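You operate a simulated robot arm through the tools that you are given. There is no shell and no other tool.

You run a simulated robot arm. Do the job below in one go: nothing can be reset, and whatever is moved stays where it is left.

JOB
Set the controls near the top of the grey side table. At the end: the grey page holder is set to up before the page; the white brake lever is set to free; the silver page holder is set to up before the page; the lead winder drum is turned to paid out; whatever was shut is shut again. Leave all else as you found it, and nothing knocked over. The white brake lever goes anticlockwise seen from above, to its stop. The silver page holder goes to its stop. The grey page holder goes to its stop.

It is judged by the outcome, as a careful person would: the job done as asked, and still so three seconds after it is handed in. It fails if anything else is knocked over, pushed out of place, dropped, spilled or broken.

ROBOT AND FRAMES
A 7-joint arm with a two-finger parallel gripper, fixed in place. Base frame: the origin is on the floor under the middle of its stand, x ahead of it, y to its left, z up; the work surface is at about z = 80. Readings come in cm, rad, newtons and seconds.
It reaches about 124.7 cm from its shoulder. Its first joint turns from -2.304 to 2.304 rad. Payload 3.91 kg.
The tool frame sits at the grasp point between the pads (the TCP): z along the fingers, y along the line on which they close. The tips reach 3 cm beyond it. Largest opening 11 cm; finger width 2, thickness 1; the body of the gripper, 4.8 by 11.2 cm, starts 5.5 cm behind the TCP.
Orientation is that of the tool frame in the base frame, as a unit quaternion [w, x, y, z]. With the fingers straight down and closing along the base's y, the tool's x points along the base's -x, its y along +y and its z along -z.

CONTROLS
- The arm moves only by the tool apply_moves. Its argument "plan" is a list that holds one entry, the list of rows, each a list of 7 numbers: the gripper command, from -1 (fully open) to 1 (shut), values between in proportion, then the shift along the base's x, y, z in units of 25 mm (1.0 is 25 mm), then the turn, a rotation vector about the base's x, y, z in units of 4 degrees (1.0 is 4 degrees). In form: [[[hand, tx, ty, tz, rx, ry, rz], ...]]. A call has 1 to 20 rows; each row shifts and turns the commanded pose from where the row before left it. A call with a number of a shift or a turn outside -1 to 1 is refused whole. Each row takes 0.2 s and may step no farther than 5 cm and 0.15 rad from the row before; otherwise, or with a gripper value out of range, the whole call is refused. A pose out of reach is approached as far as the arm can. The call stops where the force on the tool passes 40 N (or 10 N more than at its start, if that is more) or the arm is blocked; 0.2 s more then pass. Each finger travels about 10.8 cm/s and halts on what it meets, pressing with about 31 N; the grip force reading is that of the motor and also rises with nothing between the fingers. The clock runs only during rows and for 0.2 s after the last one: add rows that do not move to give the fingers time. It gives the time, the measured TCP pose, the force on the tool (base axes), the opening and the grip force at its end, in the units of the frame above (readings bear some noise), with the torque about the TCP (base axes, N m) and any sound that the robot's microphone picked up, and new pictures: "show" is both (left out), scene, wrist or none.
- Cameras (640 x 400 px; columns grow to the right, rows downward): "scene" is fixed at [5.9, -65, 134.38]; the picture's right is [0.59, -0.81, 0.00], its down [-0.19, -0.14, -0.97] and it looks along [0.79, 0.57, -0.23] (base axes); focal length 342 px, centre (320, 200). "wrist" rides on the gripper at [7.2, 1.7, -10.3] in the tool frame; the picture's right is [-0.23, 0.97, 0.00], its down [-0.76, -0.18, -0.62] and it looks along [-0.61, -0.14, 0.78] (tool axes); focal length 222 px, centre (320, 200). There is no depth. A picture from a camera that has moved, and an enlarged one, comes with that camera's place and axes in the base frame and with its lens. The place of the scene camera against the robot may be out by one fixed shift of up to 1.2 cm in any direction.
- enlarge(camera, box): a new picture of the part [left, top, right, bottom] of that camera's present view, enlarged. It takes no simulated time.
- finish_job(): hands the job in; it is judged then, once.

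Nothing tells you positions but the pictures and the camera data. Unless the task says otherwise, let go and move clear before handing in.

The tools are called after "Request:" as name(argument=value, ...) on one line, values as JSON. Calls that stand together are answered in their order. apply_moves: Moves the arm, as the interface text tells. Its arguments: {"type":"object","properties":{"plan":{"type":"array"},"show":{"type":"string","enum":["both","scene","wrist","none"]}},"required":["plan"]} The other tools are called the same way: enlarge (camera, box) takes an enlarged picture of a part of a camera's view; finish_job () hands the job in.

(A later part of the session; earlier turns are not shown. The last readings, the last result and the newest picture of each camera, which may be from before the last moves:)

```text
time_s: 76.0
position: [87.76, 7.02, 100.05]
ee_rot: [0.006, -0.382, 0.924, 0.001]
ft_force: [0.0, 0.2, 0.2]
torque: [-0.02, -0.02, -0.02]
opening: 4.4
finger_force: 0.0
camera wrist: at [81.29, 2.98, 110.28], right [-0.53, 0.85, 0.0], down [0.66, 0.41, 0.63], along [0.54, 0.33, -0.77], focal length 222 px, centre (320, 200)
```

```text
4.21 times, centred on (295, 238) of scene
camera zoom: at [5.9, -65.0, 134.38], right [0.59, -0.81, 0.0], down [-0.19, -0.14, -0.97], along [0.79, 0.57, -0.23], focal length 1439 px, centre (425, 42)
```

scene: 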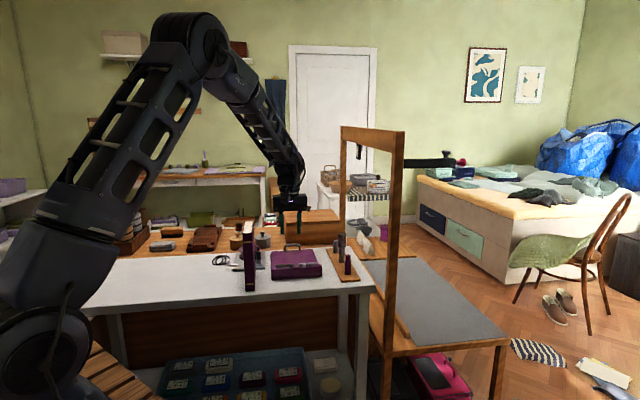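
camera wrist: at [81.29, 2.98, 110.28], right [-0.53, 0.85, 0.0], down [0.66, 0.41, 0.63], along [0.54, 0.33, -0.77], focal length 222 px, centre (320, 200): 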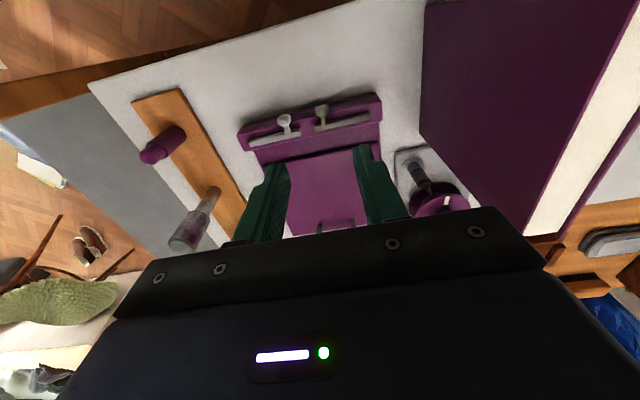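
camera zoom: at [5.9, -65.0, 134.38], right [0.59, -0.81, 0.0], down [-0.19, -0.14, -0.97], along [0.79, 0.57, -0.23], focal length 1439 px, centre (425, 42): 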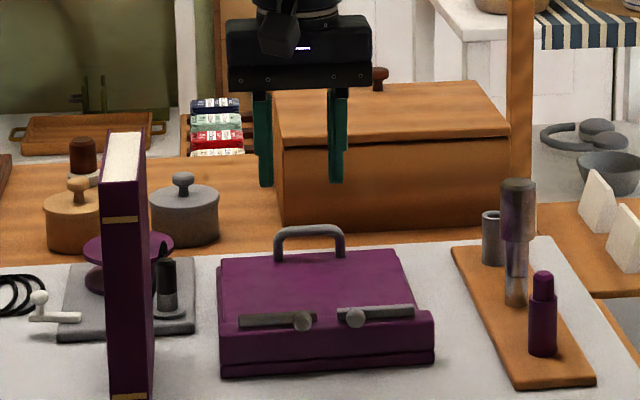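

The silver knob is at about (87.9, 7.2, 85.1), just in front of the ledge. I'll narrow the fingers to about 3 cm and lower them to just above the knob for a check.

Request:
apply_moves(plan=[[[0.4545, -0.024, -0.018, -0.85, 0, 0, 0], [0.4545, -0.024, -0.018, -0.85, 0, 0, 0], [0.4545, -0.024, -0.018, -0.85, 0, 0, 0], [0.4545, -0.024, -0.018, -0.85, 0, 0, 0], [0.4545, -0.024, -0.018, -0.8, 0, 0, 0], [0.4545, 0, 0, 0, 0, 0, 0]]], show="both")

Request:
enlarge(camera="wrist", box=[240, 90, 400, 210])

Request:
enlarge(camera="scene", box=[260, 220, 330, 285])

```text
time_s: 77.4
position: [87.15, 6.88, 89.51]
ee_rot: [0.006, -0.382, 0.924, 0.002]
ft_force: [-0.3, -0.7, 0.1]
torque: [0.01, 0.0, -0.01]
opening: 3.0
finger_force: 0.1
camera wrist: at [80.93, 2.76, 99.73], right [-0.53, 0.85, 0.0], down [0.66, 0.41, 0.63], along [0.54, 0.33, -0.78], focal length 222 px, centre (320, 200)
```

scene: 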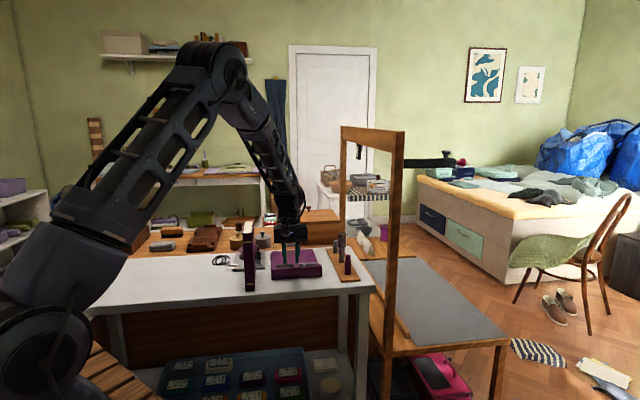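
wrist: 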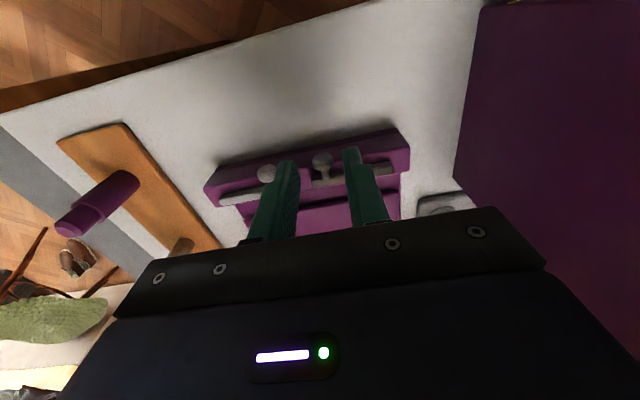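

```text
3.33 times, centred on (320, 150) of wrist
camera zoom: at [80.93, 2.76, 99.73], right [-0.53, 0.85, 0.0], down [0.66, 0.41, 0.63], along [0.54, 0.33, -0.78], focal length 740 px, centre (320, 367)
```

zoom: 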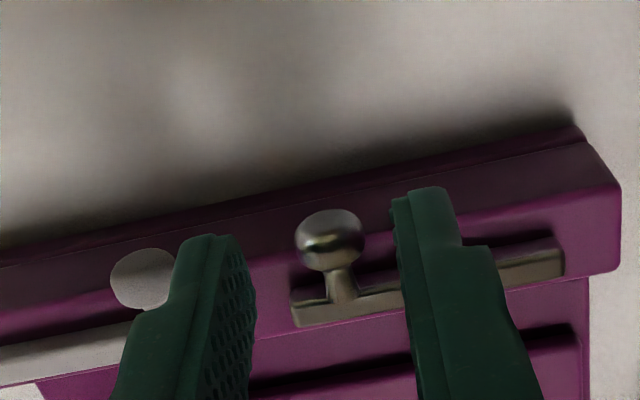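

```text
6.15 times, centred on (295, 252) of scene
camera zoom: at [5.9, -65.0, 134.38], right [0.59, -0.81, 0.0], down [-0.19, -0.14, -0.97], along [0.79, 0.57, -0.23], focal length 2103 px, centre (474, -123)
```

zoom: 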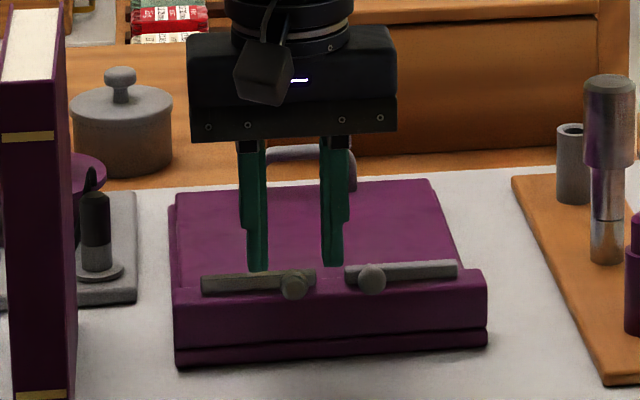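

The knob sits between the fingers, slightly off-centre. I'll correct by 3 mm, lower to knob height and close gently.

Request:
apply_moves(plan=[[[0.4545, 0.06, -0.017, -0.3, 0, 0, 0], [0.4545, 0.06, -0.017, -0.33, 0, 0, 0], [0.4545, 0, 0, -0.33, 0, 0, 0], [0.4545, 0, 0, 0, 0, 0, 0]]], show="wrist")

Request:
enlarge(camera="wrist", box=[240, 90, 400, 210])

Request:
enlarge(camera="scene", box=[260, 230, 330, 285])

```text
time_s: 78.4
position: [87.55, 6.91, 87.15]
ee_rot: [0.006, -0.382, 0.924, 0.001]
ft_force: [-0.1, 0.5, 0.1]
torque: [0.0, 0.02, 0.01]
opening: 3.0
finger_force: 0.1
camera wrist: at [81.27, 2.67, 97.33], right [-0.53, 0.85, 0.0], down [0.66, 0.41, 0.63], along [0.54, 0.33, -0.77], focal length 222 px, centre (320, 200)
```

wrist: 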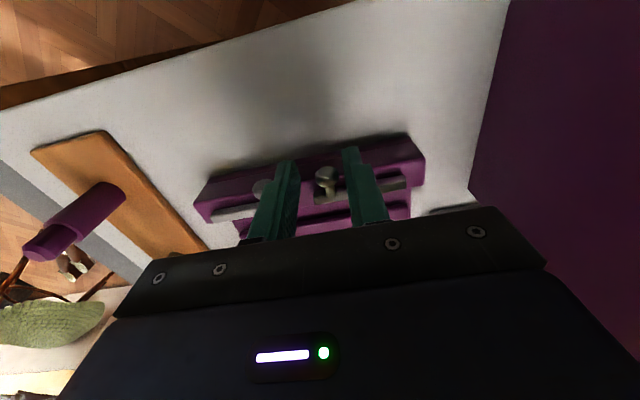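

```text
3.33 times, centred on (320, 150) of wrist
camera zoom: at [81.27, 2.67, 97.33], right [-0.53, 0.85, 0.0], down [0.66, 0.41, 0.63], along [0.54, 0.33, -0.77], focal length 740 px, centre (320, 367)
```

zoom: 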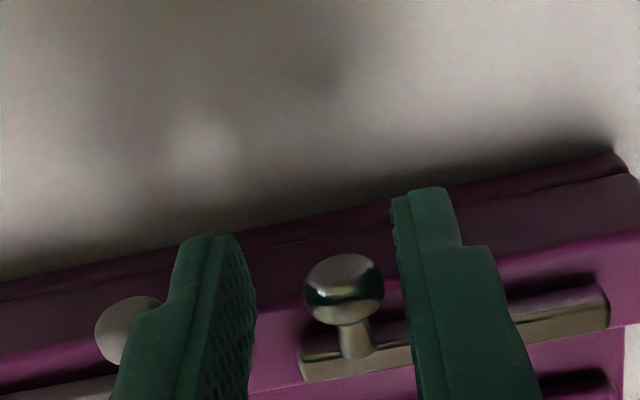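

```text
7.27 times, centred on (295, 258) of scene
camera zoom: at [5.9, -65.0, 134.38], right [0.59, -0.81, 0.0], down [-0.19, -0.14, -0.97], along [0.79, 0.57, -0.23], focal length 2486 px, centre (502, -218)
```

zoom: 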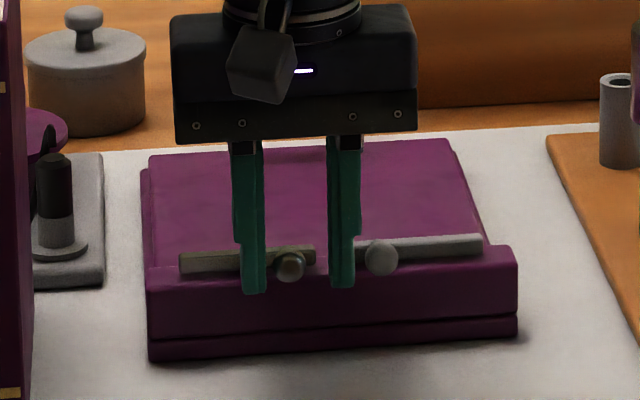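

The fingers straddle the silver knob cleanly in front of the ledge. I'll close on it now.

Request:
apply_moves(plan=[[[1, 0, 0, 0, 0, 0, 0], [1, 0, 0, 0, 0, 0, 0], [1, 0, 0, 0, 0, 0, 0]]], show="wrist")

```text
time_s: 79.4
position: [87.41, 6.97, 87.04]
ee_rot: [0.004, -0.383, 0.924, 0.003]
ft_force: [-5.3, 2.9, 7.5]
torque: [0.15, 0.15, 0.03]
opening: 1.46
finger_force: 45.0
stopped in row 3: the force on the tool passed its limit at 41 N (the readings are from after the stop); the commanded pose is now the measured one
camera wrist: at [81.1, 2.89, 97.32], right [-0.53, 0.85, 0.0], down [0.66, 0.41, 0.63], along [0.53, 0.34, -0.78], focal length 222 px, centre (320, 200)
```

wrist: 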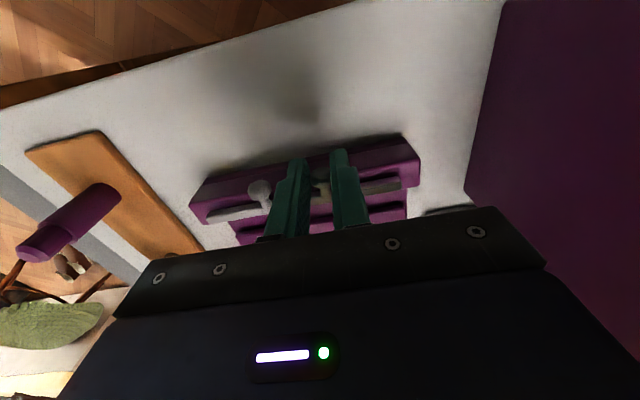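

The grip is on the knob (1.46 cm). I'll start lifting it along an arc about the outer end of the bar, in small steps.

Request:
apply_moves(plan=[[[1, 0, 0, 0.1, 0, 0, 0], [1, -0.007, 0.007, 0.1, 0, 0, 0], [1, -0.01, 0.01, 0.1, 0, 0, 0], [1, -0.012, 0.012, 0.09, 0, 0, 0]]], show="wrist")

Request:
enlarge(camera="scene", box=[260, 230, 330, 285])

Request:
enlarge(camera="wrist", box=[240, 90, 440, 240])

```text
time_s: 80.4
position: [87.26, 7.12, 88.01]
ee_rot: [0.004, -0.382, 0.924, 0.004]
ft_force: [-17.4, 2.8, -8.0]
torque: [-0.04, 0.2, 0.12]
opening: 1.51
finger_force: 44.7
camera wrist: at [81.04, 2.98, 98.18], right [-0.53, 0.85, 0.0], down [0.66, 0.41, 0.63], along [0.53, 0.34, -0.78], focal length 222 px, centre (320, 200)
```

wrist: 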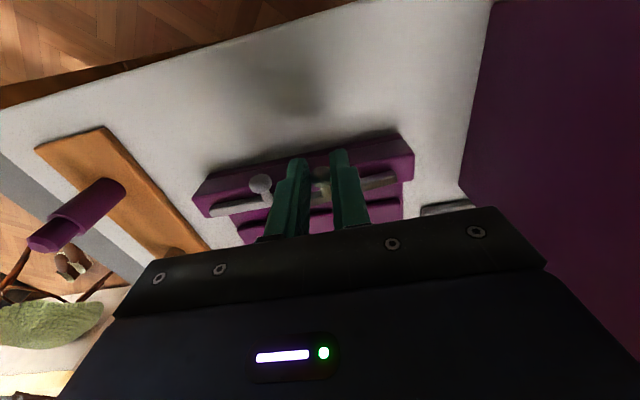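

```text
7.27 times, centred on (295, 258) of scene
camera zoom: at [5.9, -65.0, 134.38], right [0.59, -0.81, 0.0], down [-0.19, -0.14, -0.97], along [0.79, 0.57, -0.23], focal length 2486 px, centre (502, -218)
```

zoom: 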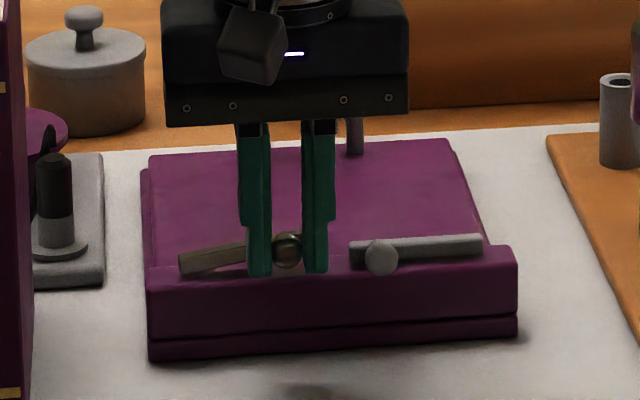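

```text
2.67 times, centred on (340, 165) of wrist
camera zoom: at [81.04, 2.98, 98.18], right [-0.53, 0.85, 0.0], down [0.66, 0.41, 0.63], along [0.53, 0.34, -0.78], focal length 592 px, centre (267, 293)
```

zoom: 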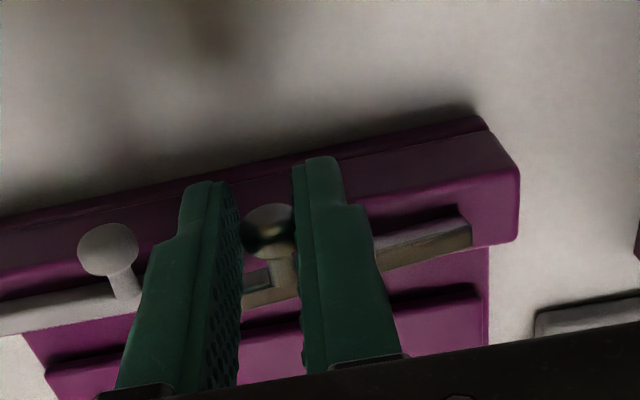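

The silver bar is pivoting up about its outer end as expected. I'll continue along the arc, easing the sideways load.

Request:
apply_moves(plan=[[[1, -0.05, 0.005, 0, 0, 0, 0], [1, -0.034, 0.034, 0.18, 0, 0, 0], [1, -0.048, 0.048, 0.176, 0, 0, 0], [1, -0.059, 0.059, 0.168, 0, 0, 0], [1, -0.074, 0.074, 0.16, 0, 0, 0]]], show="wrist")

Request:
enlarge(camera="scene", box=[260, 230, 330, 285])

```text
time_s: 81.6
position: [86.71, 7.61, 89.71]
ee_rot: [0.006, -0.382, 0.924, 0.003]
ft_force: [11.3, 8.2, -1.5]
torque: [0.09, -0.38, -0.02]
opening: 1.51
finger_force: 44.8
camera wrist: at [80.48, 3.48, 100.0], right [-0.53, 0.85, 0.0], down [0.66, 0.41, 0.63], along [0.54, 0.34, -0.78], focal length 222 px, centre (320, 200)
```

wrist: 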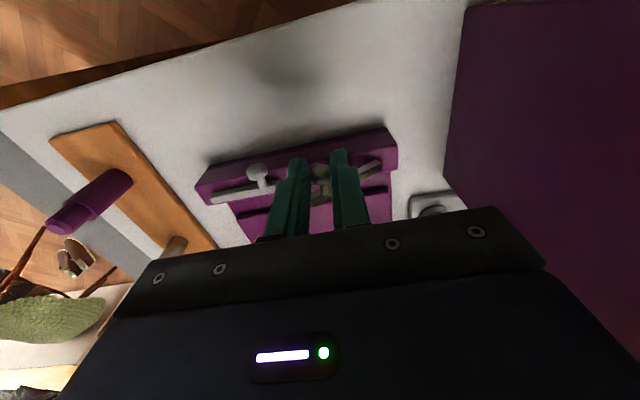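

```text
7.27 times, centred on (295, 258) of scene
camera zoom: at [5.9, -65.0, 134.38], right [0.59, -0.81, 0.0], down [-0.19, -0.14, -0.97], along [0.79, 0.57, -0.23], focal length 2486 px, centre (502, -218)
```

zoom: 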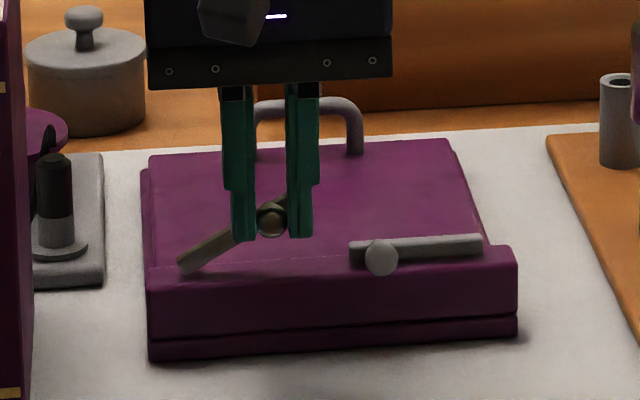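

The bar is about 36° up with low loads. I'll continue around toward vertical.

Request:
apply_moves(plan=[[[1, 0.025, 0.025, 0, 0, 0, 0], [1, -0.085, 0.085, 0.144, 0, 0, 0], [1, -0.093, 0.093, 0.132, 0, 0, 0], [1, -0.102, 0.102, 0.12, 0, 0, 0], [1, -0.113, 0.113, 0.104, 0, 0, 0]]], show="wrist")

Request:
enlarge(camera="scene", box=[260, 230, 330, 285])

```text
time_s: 82.8
position: [85.87, 8.48, 90.94]
ee_rot: [0.005, -0.383, 0.924, 0.003]
ft_force: [13.4, -4.1, 13.4]
torque: [0.08, -0.68, -0.11]
opening: 1.48
finger_force: 45.0
camera wrist: at [79.51, 4.42, 101.22], right [-0.53, 0.85, 0.0], down [0.66, 0.41, 0.63], along [0.53, 0.33, -0.78], focal length 222 px, centre (320, 200)
```

wrist: 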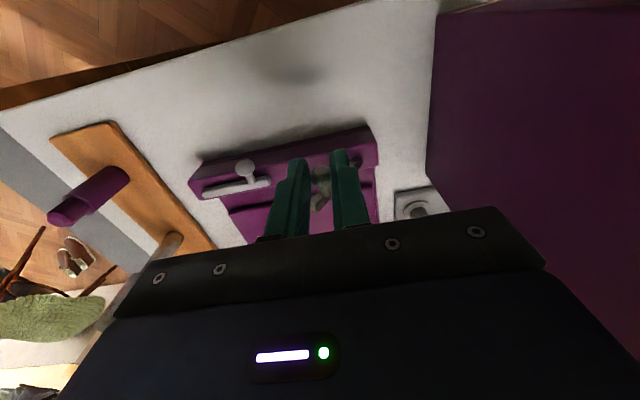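

```text
7.27 times, centred on (295, 258) of scene
camera zoom: at [5.9, -65.0, 134.38], right [0.59, -0.81, 0.0], down [-0.19, -0.14, -0.97], along [0.79, 0.57, -0.23], focal length 2486 px, centre (502, -218)
```

zoom: 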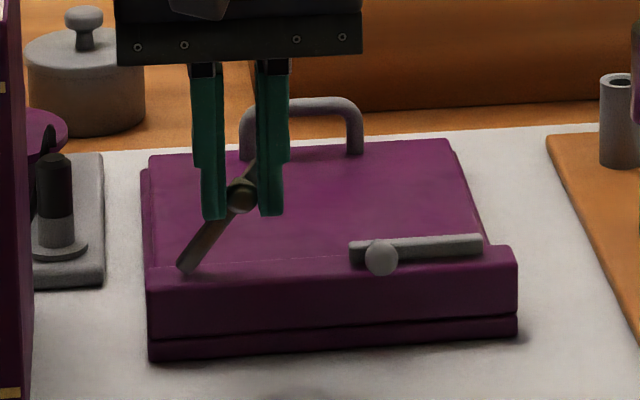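

Request:
apply_moves(plan=[[[1, 0.02, 0, 0.045, 0, 0, 0], [1, -0.119, 0.119, 0.084, 0, 0, 0], [1, -0.125, 0.125, 0.068, 0, 0, 0], [1, -0.127, 0.127, 0.05, 0, 0, 0]]], show="wrist")

Request:
enlarge(camera="scene", box=[260, 230, 330, 285])

```text
time_s: 83.8
position: [84.78, 9.47, 91.58]
ee_rot: [0.004, -0.382, 0.924, 0.002]
ft_force: [-3.2, -10.7, 1.5]
torque: [-0.57, 0.11, -0.04]
opening: 1.48
finger_force: 45.3
camera wrist: at [78.59, 5.39, 101.79], right [-0.53, 0.85, 0.0], down [0.66, 0.41, 0.63], along [0.53, 0.33, -0.78], focal length 222 px, centre (320, 200)
```

wrist: 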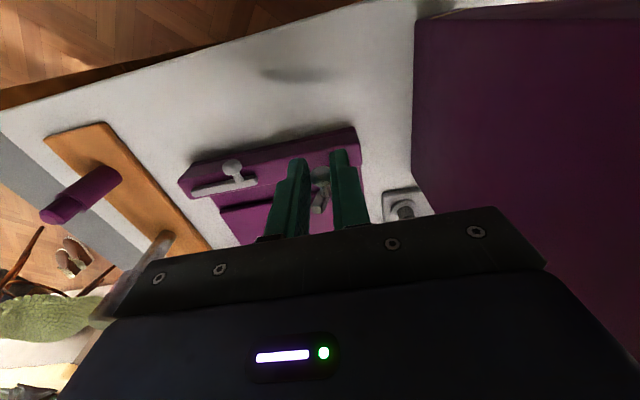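

```text
7.27 times, centred on (295, 258) of scene
camera zoom: at [5.9, -65.0, 134.38], right [0.59, -0.81, 0.0], down [-0.19, -0.14, -0.97], along [0.79, 0.57, -0.23], focal length 2486 px, centre (502, -218)
```

zoom: 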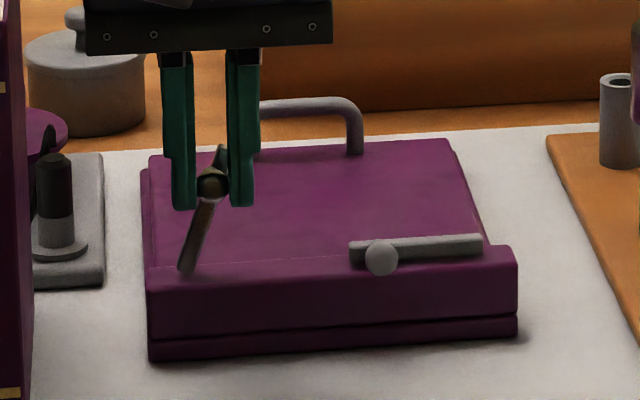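

About 75° up. I'll continue with small steps until it meets its stop.

Request:
apply_moves(plan=[[[1, -0.1, 0.1, 0.03, 0, 0, 0], [1, -0.1, 0.1, 0.02, 0, 0, 0], [1, -0.1, 0.1, 0.01, 0, 0, 0], [1, -0.08, 0.08, 0, 0, 0, 0]]], show="wrist")

Request:
enlarge(camera="scene", box=[260, 230, 330, 285])

```text
time_s: 84.8
position: [84.03, 10.46, 91.52]
ee_rot: [0.004, -0.382, 0.924, 0.003]
ft_force: [1.9, -3.3, 1.0]
torque: [-0.2, -0.23, -0.01]
opening: 1.48
finger_force: 45.2
camera wrist: at [77.65, 6.37, 101.99], right [-0.53, 0.85, 0.0], down [0.66, 0.41, 0.63], along [0.53, 0.34, -0.78], focal length 222 px, centre (320, 200)
```

wrist: 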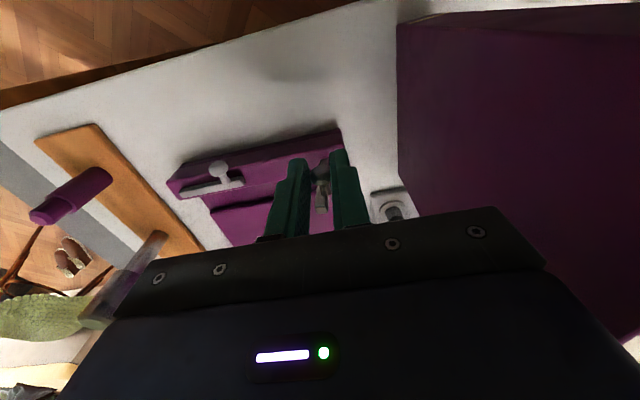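

```text
7.27 times, centred on (295, 258) of scene
camera zoom: at [5.9, -65.0, 134.38], right [0.59, -0.81, 0.0], down [-0.19, -0.14, -0.97], along [0.79, 0.57, -0.23], focal length 2486 px, centre (502, -218)
```

zoom: 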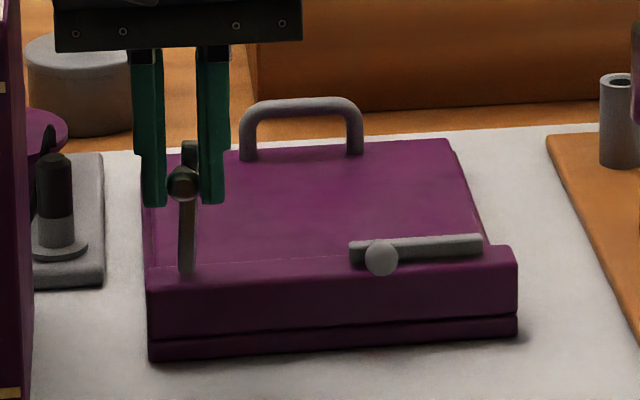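

The silver holder is essentially upright with no resistance yet. I'll nudge it a few millimetres further to find the stop, keeping an eye on the binder.

Request:
apply_moves(plan=[[[1, -0.06, 0.06, -0.01, 0, 0, 0], [1, -0.06, 0.06, -0.01, 0, 0, 0], [1, -0.06, 0.06, -0.01, 0, 0, 0]]], show="wrist")

Request:
enlarge(camera="scene", box=[230, 200, 330, 285])

```text
time_s: 85.6
position: [83.56, 10.76, 91.69]
ee_rot: [0.005, -0.382, 0.924, 0.002]
ft_force: [21.0, -19.4, 6.1]
torque: [-0.71, -0.49, -0.2]
opening: 1.51
finger_force: 45.4
camera wrist: at [77.32, 6.68, 101.98], right [-0.53, 0.85, 0.0], down [0.66, 0.41, 0.63], along [0.54, 0.33, -0.78], focal length 222 px, centre (320, 200)
```

wrist: 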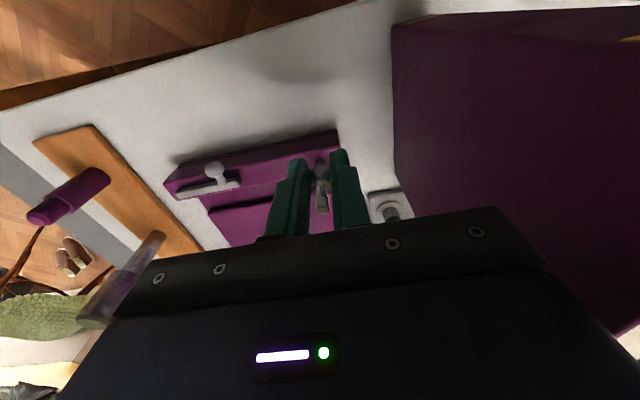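

```text
4.71 times, centred on (280, 242) of scene
camera zoom: at [5.9, -65.0, 134.38], right [0.59, -0.81, 0.0], down [-0.19, -0.14, -0.97], along [0.79, 0.57, -0.23], focal length 1608 px, centre (508, 0)
```

zoom: 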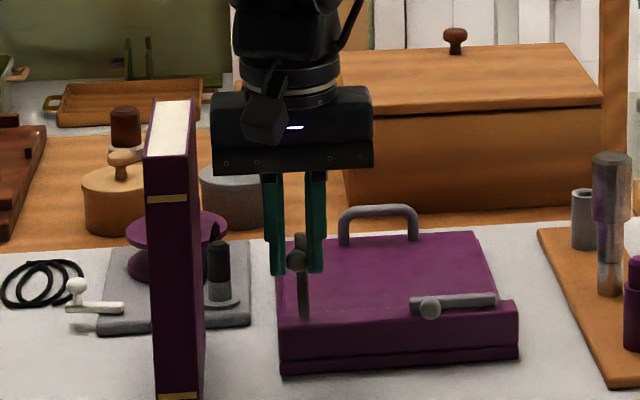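

The silver holder now resists with about 29 N past vertical, so it's at its stop. The palm is clear of the binder. I'll open, retreat straight up and check that it stays.

Request:
apply_moves(plan=[[[1, 0.03, -0.03, 0, 0, 0, 0], [0.4545, 0, 0, 0, 0, 0, 0], [0.4545, 0, 0, 0, 0, 0, 0], [0.4545, -0.2, -0.2, 0.2, 0, 0, 0], [0.4545, 0, 0, 0.8, 0, 0, 0], [0.4545, 0.1, -0.1, 0.8, 0, 0, 0], [0.4545, 0.1, -0.1, 0.8, 0, 0, 0], [0.4545, 0.1, -0.1, 0.6, 0, 0, 0]]], show="both")

Request:
enlarge(camera="scene", box=[250, 220, 330, 285])

Request:
enlarge(camera="wrist", box=[220, 60, 420, 210])

```text
time_s: 87.4
position: [83.97, 9.68, 99.65]
ee_rot: [0.004, -0.383, 0.924, 0.002]
ft_force: [1.2, 0.3, -1.3]
torque: [0.02, 0.01, -0.03]
opening: 3.02
finger_force: 0.0
camera wrist: at [77.66, 5.6, 109.97], right [-0.53, 0.85, 0.0], down [0.66, 0.41, 0.63], along [0.53, 0.33, -0.78], focal length 222 px, centre (320, 200)
```

scene: 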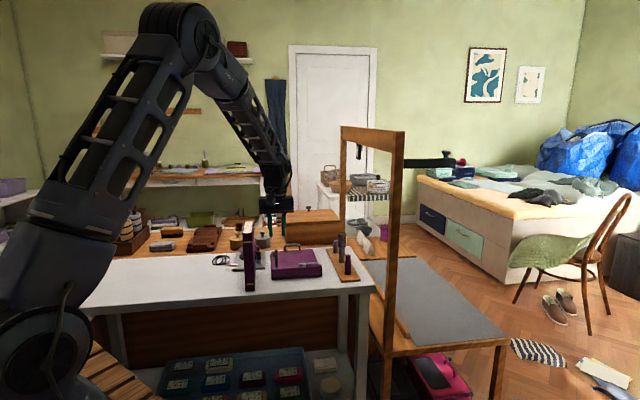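
wrist: 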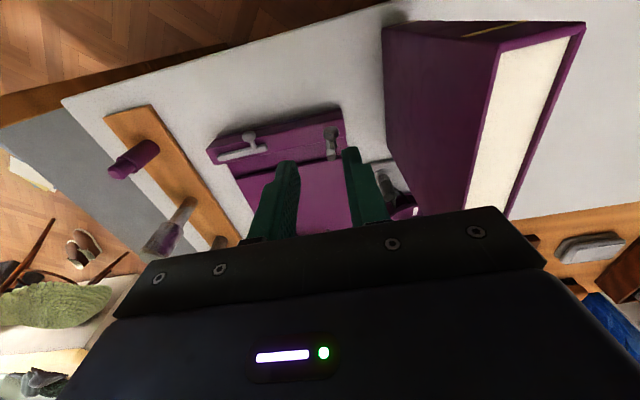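

```text
6.15 times, centred on (290, 252) of scene
camera zoom: at [5.9, -65.0, 134.38], right [0.59, -0.81, 0.0], down [-0.19, -0.14, -0.97], along [0.79, 0.57, -0.23], focal length 2103 px, centre (505, -123)
```

zoom: 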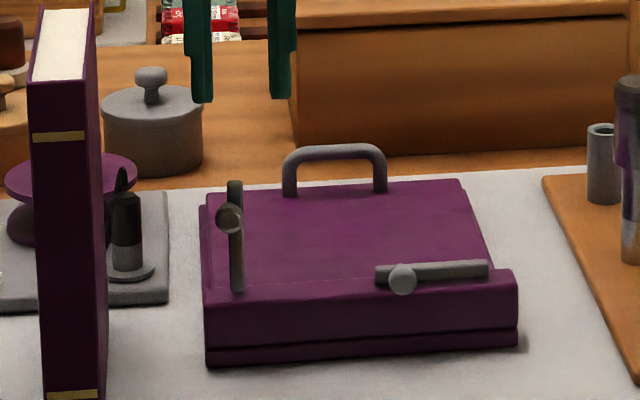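

```text
2.67 times, centred on (320, 135) of wrist
camera zoom: at [77.66, 5.6, 109.97], right [-0.53, 0.85, 0.0], down [0.66, 0.41, 0.63], along [0.53, 0.33, -0.78], focal length 592 px, centre (320, 373)
```

zoom: 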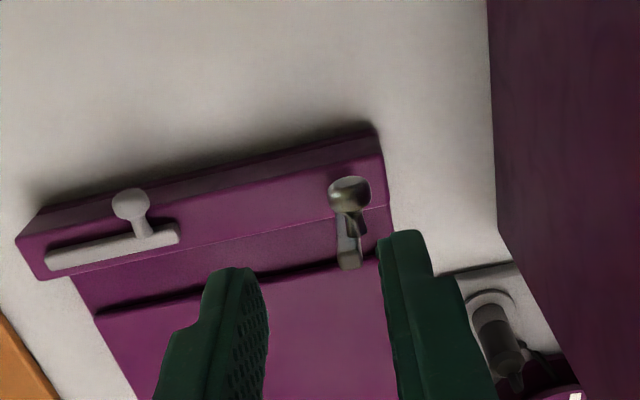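

The silver holder stays upright. Now the grey one: its knob is at about (91.05, 4.13, 85). I'll shift across at this height and come down to just above it.

Request:
apply_moves(plan=[[[0.4545, 0.67, -0.595, 0, 0, 0, 0], [0.4545, 0.67, -0.595, 0, 0, 0, 0], [0.4545, 0.67, -0.595, 0, 0, 0, 0], [0.4545, 0.67, -0.595, 0, 0, 0, 0], [0.4545, 0, 0, -0.8, 0, 0, 0], [0.4545, 0, 0, -0.8, 0, 0, 0], [0.4545, 0, 0, -0.8, 0, 0, 0], [0.4545, 0, 0, -0.8, 0, 0, 0], [0.4545, 0, 0, -0.8, 0, 0, 0], [0.4545, 0, 0, 0, 0, 0, 0]]], show="both")

Request:
enlarge(camera="wrist", box=[240, 90, 400, 210])

Request:
enlarge(camera="scene", box=[260, 225, 330, 285])

```text
time_s: 89.6
position: [90.47, 3.83, 89.52]
ee_rot: [0.004, -0.383, 0.924, 0.002]
ft_force: [-0.3, 0.0, 0.3]
torque: [-0.04, -0.02, 0.0]
opening: 3.01
finger_force: 0.0
camera wrist: at [84.29, -0.37, 99.91], right [-0.53, 0.85, 0.0], down [0.66, 0.41, 0.63], along [0.53, 0.34, -0.78], focal length 222 px, centre (320, 200)
```

scene: 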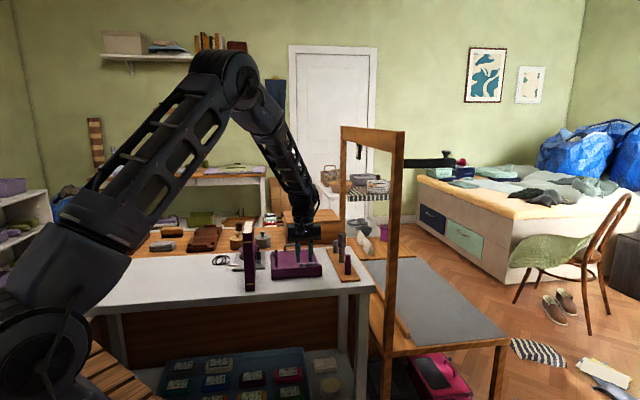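
wrist: 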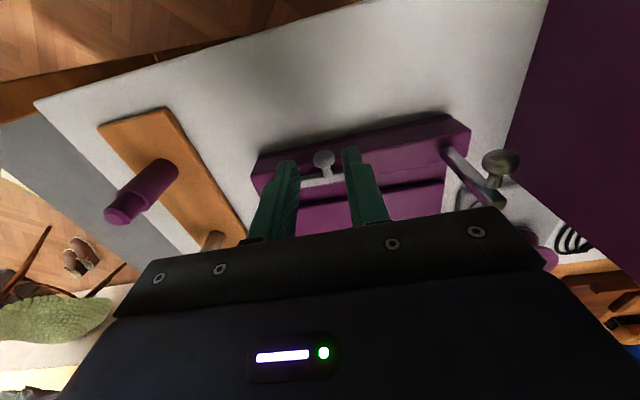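

```text
3.33 times, centred on (320, 150) of wrist
camera zoom: at [84.29, -0.37, 99.91], right [-0.53, 0.85, 0.0], down [0.66, 0.41, 0.63], along [0.53, 0.34, -0.78], focal length 740 px, centre (320, 367)
```

zoom: 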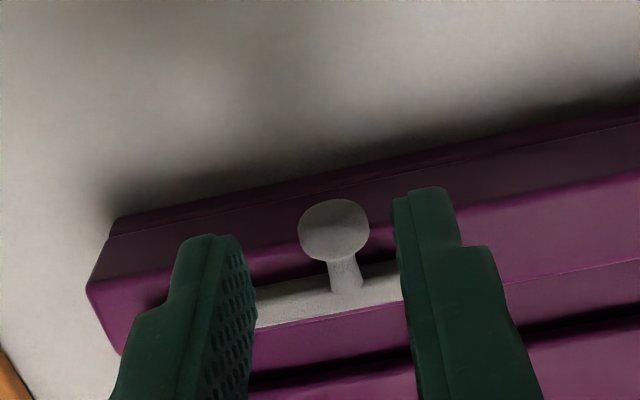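

```text
6.67 times, centred on (295, 255) of scene
camera zoom: at [5.9, -65.0, 134.38], right [0.59, -0.81, 0.0], down [-0.19, -0.14, -0.97], along [0.79, 0.57, -0.23], focal length 2279 px, centre (487, -167)
```

zoom: 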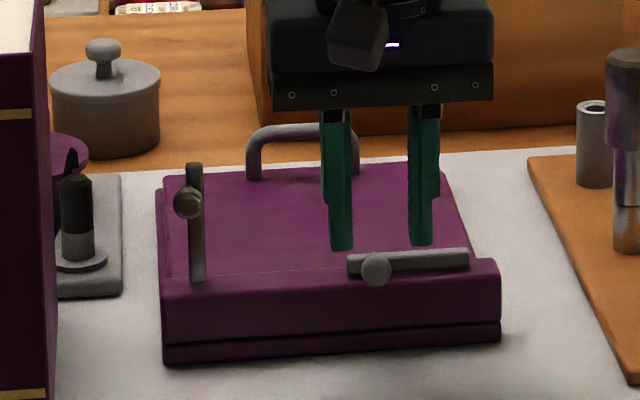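

The grey knob is centred between the fingers. I'll lower to knob height and close on it.

Request:
apply_moves(plan=[[[0.4545, 0.03, 0.005, -0.32, 0, 0, 0], [0.4545, 0.02, 0, -0.32, 0, 0, 0], [0.4545, 0, 0, -0.32, 0, 0, 0], [0.4545, 0, 0, 0, 0, 0, 0]]], show="wrist")

Request:
enlarge(camera="wrist", box=[240, 90, 400, 210])

Request:
enlarge(camera="scene", box=[260, 225, 330, 285])

```text
time_s: 90.6
position: [90.73, 3.81, 87.17]
ee_rot: [0.004, -0.383, 0.924, 0.003]
ft_force: [-0.3, 0.5, -0.6]
torque: [0.01, -0.02, 0.02]
opening: 3.0
finger_force: 0.1
camera wrist: at [84.47, -0.43, 97.48], right [-0.53, 0.85, 0.0], down [0.66, 0.41, 0.63], along [0.53, 0.34, -0.78], focal length 222 px, centre (320, 200)
```

wrist: 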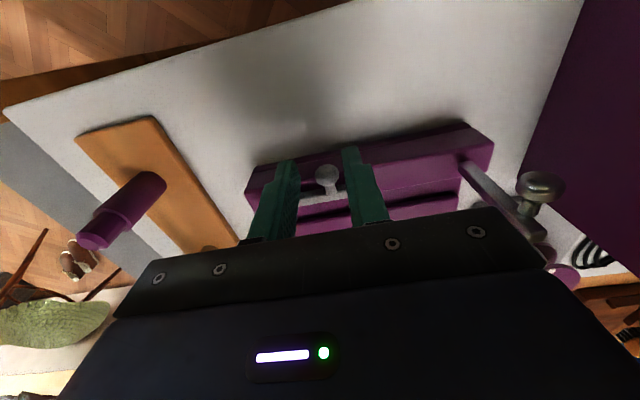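

```text
3.33 times, centred on (320, 150) of wrist
camera zoom: at [84.47, -0.43, 97.48], right [-0.53, 0.85, 0.0], down [0.66, 0.41, 0.63], along [0.53, 0.34, -0.78], focal length 740 px, centre (320, 367)
```

zoom: 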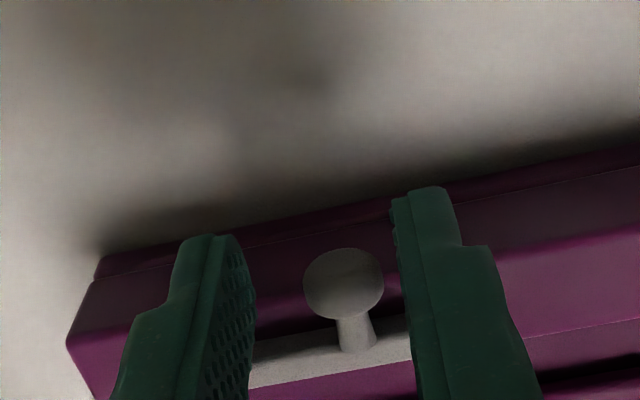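

```text
6.67 times, centred on (295, 255) of scene
camera zoom: at [5.9, -65.0, 134.38], right [0.59, -0.81, 0.0], down [-0.19, -0.14, -0.97], along [0.79, 0.57, -0.23], focal length 2279 px, centre (487, -167)
```

zoom: 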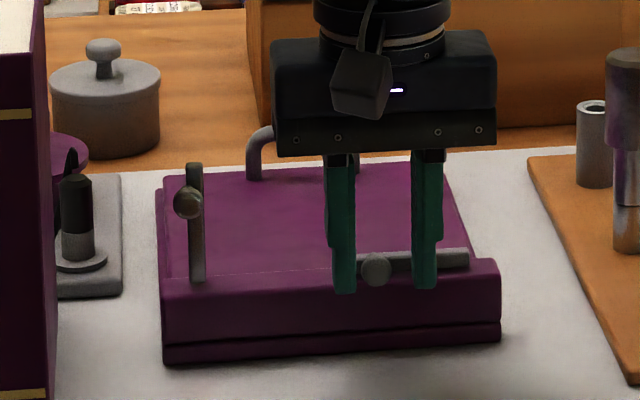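

Request:
apply_moves(plan=[[[0.4545, -0.05, 0.05, 0, 0, 0, 0], [0.6, 0, 0, 0, 0, 0, 0], [0.7, 0, 0, 0, 0, 0, 0], [1, 0, 0, 0, 0, 0, 0], [1, 0, 0, 0, 0, 0, 0]]], show="wrist")

```text
time_s: 91.8
position: [90.4, 3.84, 87.26]
ee_rot: [0.003, -0.383, 0.924, 0.004]
ft_force: [-18.9, 11.5, 0.1]
torque: [0.23, 0.56, 0.16]
opening: 1.52
finger_force: 45.0
camera wrist: at [84.24, -0.23, 97.49], right [-0.53, 0.85, 0.01], down [0.66, 0.41, 0.63], along [0.53, 0.34, -0.78], focal length 222 px, centre (320, 200)
```

wrist: 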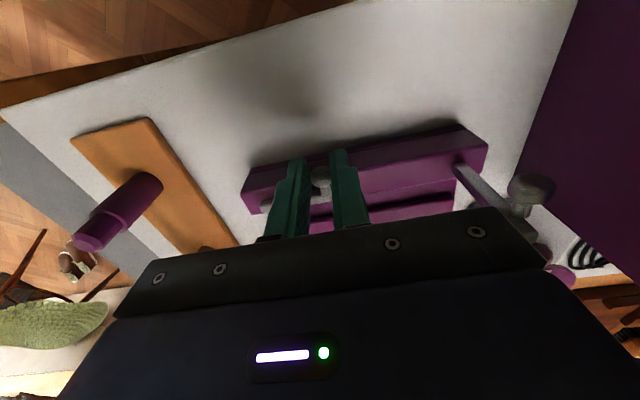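

The grey knob is gripped with a small sideways load. I'll relieve that and start lifting, mirrored about its outer (right-hand) end.

Request:
apply_moves(plan=[[[1, -0.04, 0.03, 0, 0, 0, 0], [1, 0, 0, 0.1, 0, 0, 0], [1, 0.007, -0.007, 0.1, 0, 0, 0], [1, 0.01, -0.01, 0.1, 0, 0, 0], [1, 0.012, -0.012, 0.1, 0, 0, 0]]], show="wrist")

Request:
enlarge(camera="scene", box=[260, 225, 330, 285])

```text
time_s: 93.0
position: [90.45, 3.74, 88.29]
ee_rot: [0.004, -0.383, 0.924, 0.003]
ft_force: [-1.0, 6.7, -1.0]
torque: [0.35, 0.04, 0.02]
opening: 1.52
finger_force: 44.8
camera wrist: at [84.33, -0.34, 98.6], right [-0.53, 0.85, 0.0], down [0.66, 0.41, 0.63], along [0.53, 0.33, -0.78], focal length 222 px, centre (320, 200)
```

wrist: 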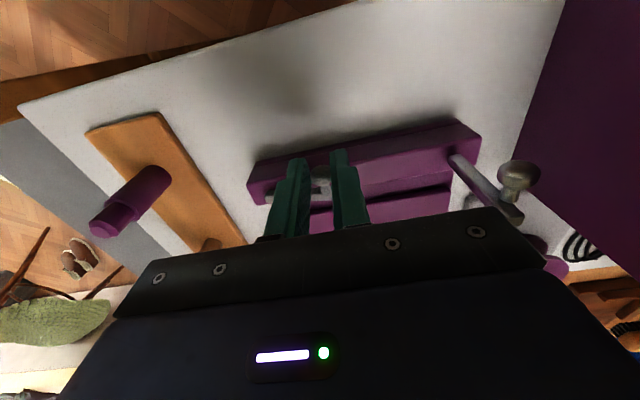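

```text
6.67 times, centred on (295, 255) of scene
camera zoom: at [5.9, -65.0, 134.38], right [0.59, -0.81, 0.0], down [-0.19, -0.14, -0.97], along [0.79, 0.57, -0.23], focal length 2279 px, centre (487, -167)
```

zoom: 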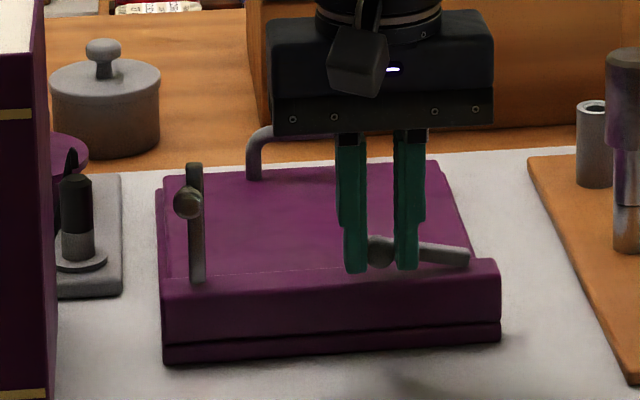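

The grey bar is lifting properly. Continuing along its arc.

Request:
apply_moves(plan=[[[1, 0.037, -0.037, 0.19, 0, 0, 0], [1, 0.051, -0.051, 0.186, 0, 0, 0], [1, 0.062, -0.062, 0.178, 0, 0, 0], [1, 0.079, -0.079, 0.166, 0, 0, 0]]], show="none")

Request:
enlarge(camera="scene", box=[260, 225, 330, 285])

```text
time_s: 94.0
position: [91.09, 3.14, 90.06]
ee_rot: [0.004, -0.383, 0.924, 0.002]
ft_force: [-3.3, 9.3, 0.7]
torque: [0.46, 0.23, 0.06]
opening: 1.49
finger_force: 44.8
```

```text
6.67 times, centred on (295, 255) of scene
camera zoom: at [5.9, -65.0, 134.38], right [0.59, -0.81, 0.0], down [-0.19, -0.14, -0.97], along [0.79, 0.57, -0.23], focal length 2279 px, centre (487, -167)
```

zoom: 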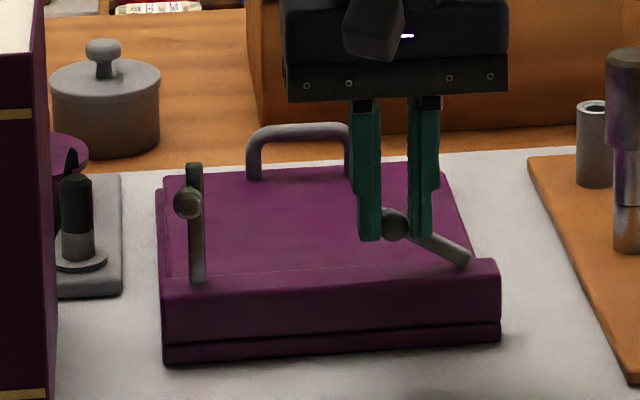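

Request:
apply_moves(plan=[[[1, 0.09, -0.09, 0.156, 0, 0, 0], [1, 0.1, -0.1, 0.144, 0, 0, 0], [1, 0.11, -0.11, 0.128, 0, 0, 0], [1, 0.117, -0.117, 0.108, 0, 0, 0]]], show="none")

Request:
enlarge(camera="scene", box=[260, 225, 330, 285])

```text
time_s: 95.0
position: [92.14, 2.17, 91.53]
ee_rot: [0.004, -0.383, 0.924, 0.003]
ft_force: [2.9, 10.0, 2.5]
torque: [0.5, -0.14, -0.02]
opening: 1.48
finger_force: 44.6
```

```text
6.67 times, centred on (295, 255) of scene
camera zoom: at [5.9, -65.0, 134.38], right [0.59, -0.81, 0.0], down [-0.19, -0.14, -0.97], along [0.79, 0.57, -0.23], focal length 2279 px, centre (487, -167)
```

zoom: 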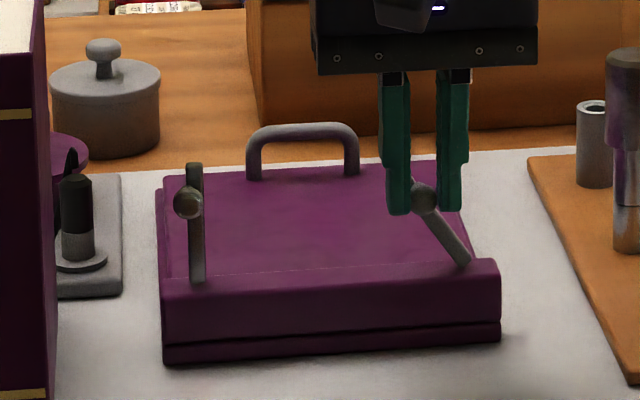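

Request:
apply_moves(plan=[[[1, 0.122, -0.122, 0.08, 0, 0, 0], [1, 0.128, -0.128, 0.065, 0, 0, 0], [1, 0.13, -0.13, 0.045, 0, 0, 0], [1, 0.13, -0.13, 0.025, 0, 0, 0]]], show="none")

Request:
enlarge(camera="scene", box=[260, 225, 330, 285])

```text
time_s: 96.0
position: [93.43, 0.92, 91.99]
ee_rot: [0.004, -0.383, 0.924, 0.003]
ft_force: [-3.6, 3.6, 3.5]
torque: [0.17, 0.31, 0.0]
opening: 1.49
finger_force: 45.0
```

```text
6.67 times, centred on (295, 255) of scene
camera zoom: at [5.9, -65.0, 134.38], right [0.59, -0.81, 0.0], down [-0.19, -0.14, -0.97], along [0.79, 0.57, -0.23], focal length 2279 px, centre (487, -167)
```

zoom: 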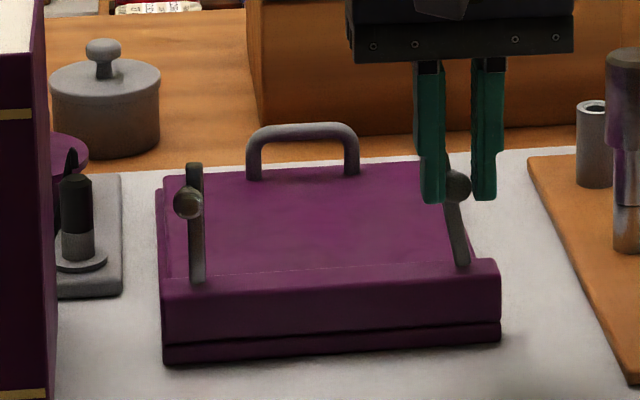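

Nearly upright with almost no load. I'll continue in small steps to the stop.

Request:
apply_moves(plan=[[[1, 0.1, -0.1, 0.02, 0, 0, 0], [1, 0.1, -0.1, 0.01, 0, 0, 0], [1, 0.08, -0.08, 0, 0, 0, 0], [1, 0.06, -0.06, 0, 0, 0, 0], [1, 0.06, -0.06, -0.01, 0, 0, 0]]], show="wrist")

Request:
enlarge(camera="scene", box=[260, 225, 330, 285])

```text
time_s: 97.2
position: [94.19, 0.19, 92.02]
ee_rot: [0.002, -0.384, 0.923, 0.003]
ft_force: [-38.3, 12.5, 4.9]
torque: [0.33, 1.22, 0.32]
opening: 1.47
finger_force: 44.9
camera wrist: at [87.98, -4.04, 102.3], right [-0.53, 0.85, 0.01], down [0.66, 0.41, 0.63], along [0.53, 0.34, -0.78], focal length 222 px, centre (320, 200)
```

wrist: 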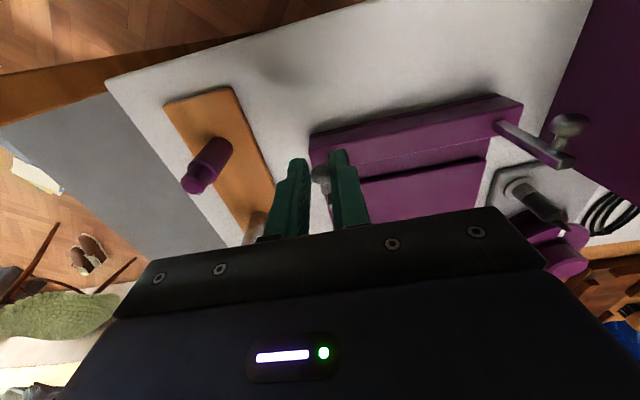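

```text
6.67 times, centred on (295, 255) of scene
camera zoom: at [5.9, -65.0, 134.38], right [0.59, -0.81, 0.0], down [-0.19, -0.14, -0.97], along [0.79, 0.57, -0.23], focal length 2279 px, centre (487, -167)
```

zoom: 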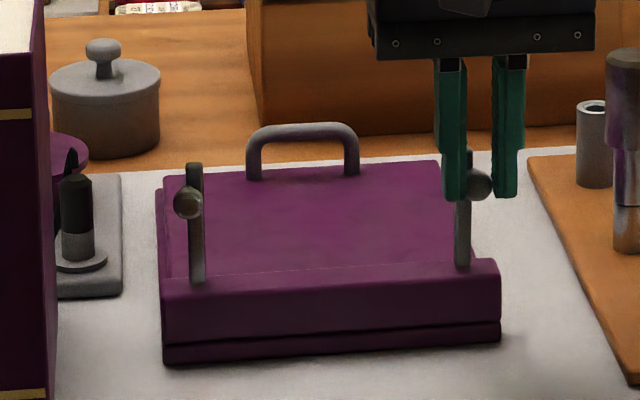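

The grey bar is upright and pushing back with 36 N, so it's at its stop. I'll ease off, open, pull back toward the front and rise clear.

Request:
apply_moves(plan=[[[1, -0.05, 0.04, 0, 0, 0, 0], [0.4545, 0, 0, 0, 0, 0, 0], [0.4545, 0, 0, 0, 0, 0, 0], [0.4545, -0.2, -0.2, 0.2, 0, 0, 0], [0.4545, 0, 0, 0.8, 0, 0, 0], [0.4545, 0, 0, 0.8, 0, 0, 0], [0.4545, 0, 0, 0.8, 0, 0, 0], [0.4545, -0.3, 0, 0.8, 0, 0, 0], [0.4545, -0.4, 0.2, 0.8, 0, 0, 0], [0.4545, -0.5, 0.2, 0.8, 0, 0, 0], [0.4545, -0.5, 0.2, 0.5, 0, 0, 0]]], show="both")

Request:
enlarge(camera="scene", box=[205, 210, 345, 300])

Request:
enlarge(camera="wrist", box=[180, 50, 480, 220])

```text
time_s: 99.6
position: [89.34, 1.04, 105.6]
ee_rot: [0.004, -0.383, 0.924, 0.003]
ft_force: [0.9, 0.7, 0.0]
torque: [0.03, 0.05, 0.02]
opening: 3.0
finger_force: 0.0
camera wrist: at [83.2, -3.11, 115.89], right [-0.53, 0.85, 0.0], down [0.66, 0.41, 0.63], along [0.53, 0.34, -0.78], focal length 222 px, centre (320, 200)
```

scene: 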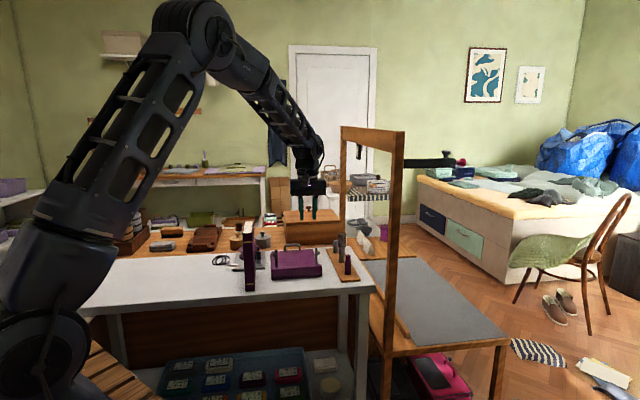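
wrist: 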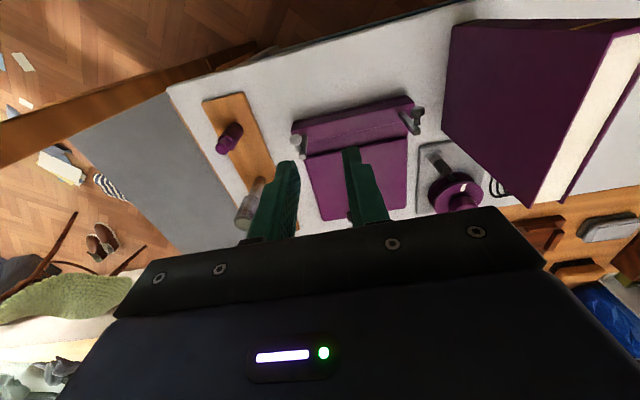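

```text
4.44 times, centred on (275, 255) of scene
camera zoom: at [5.9, -65.0, 134.38], right [0.59, -0.81, 0.0], down [-0.19, -0.14, -0.97], along [0.79, 0.57, -0.23], focal length 1519 px, centre (520, -44)
```

zoom: 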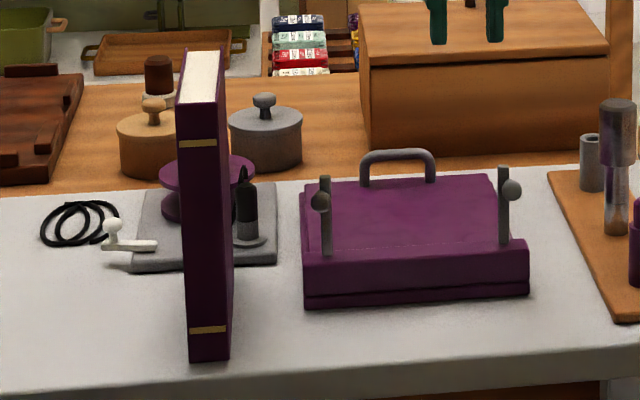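

```text
2.13 times, centred on (330, 135) of wrist
camera zoom: at [83.2, -3.11, 115.89], right [-0.53, 0.85, 0.0], down [0.66, 0.41, 0.63], along [0.53, 0.34, -0.78], focal length 474 px, centre (299, 339)
```

zoom: 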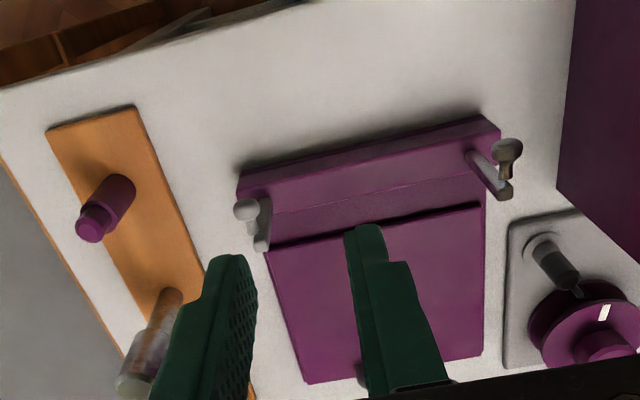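

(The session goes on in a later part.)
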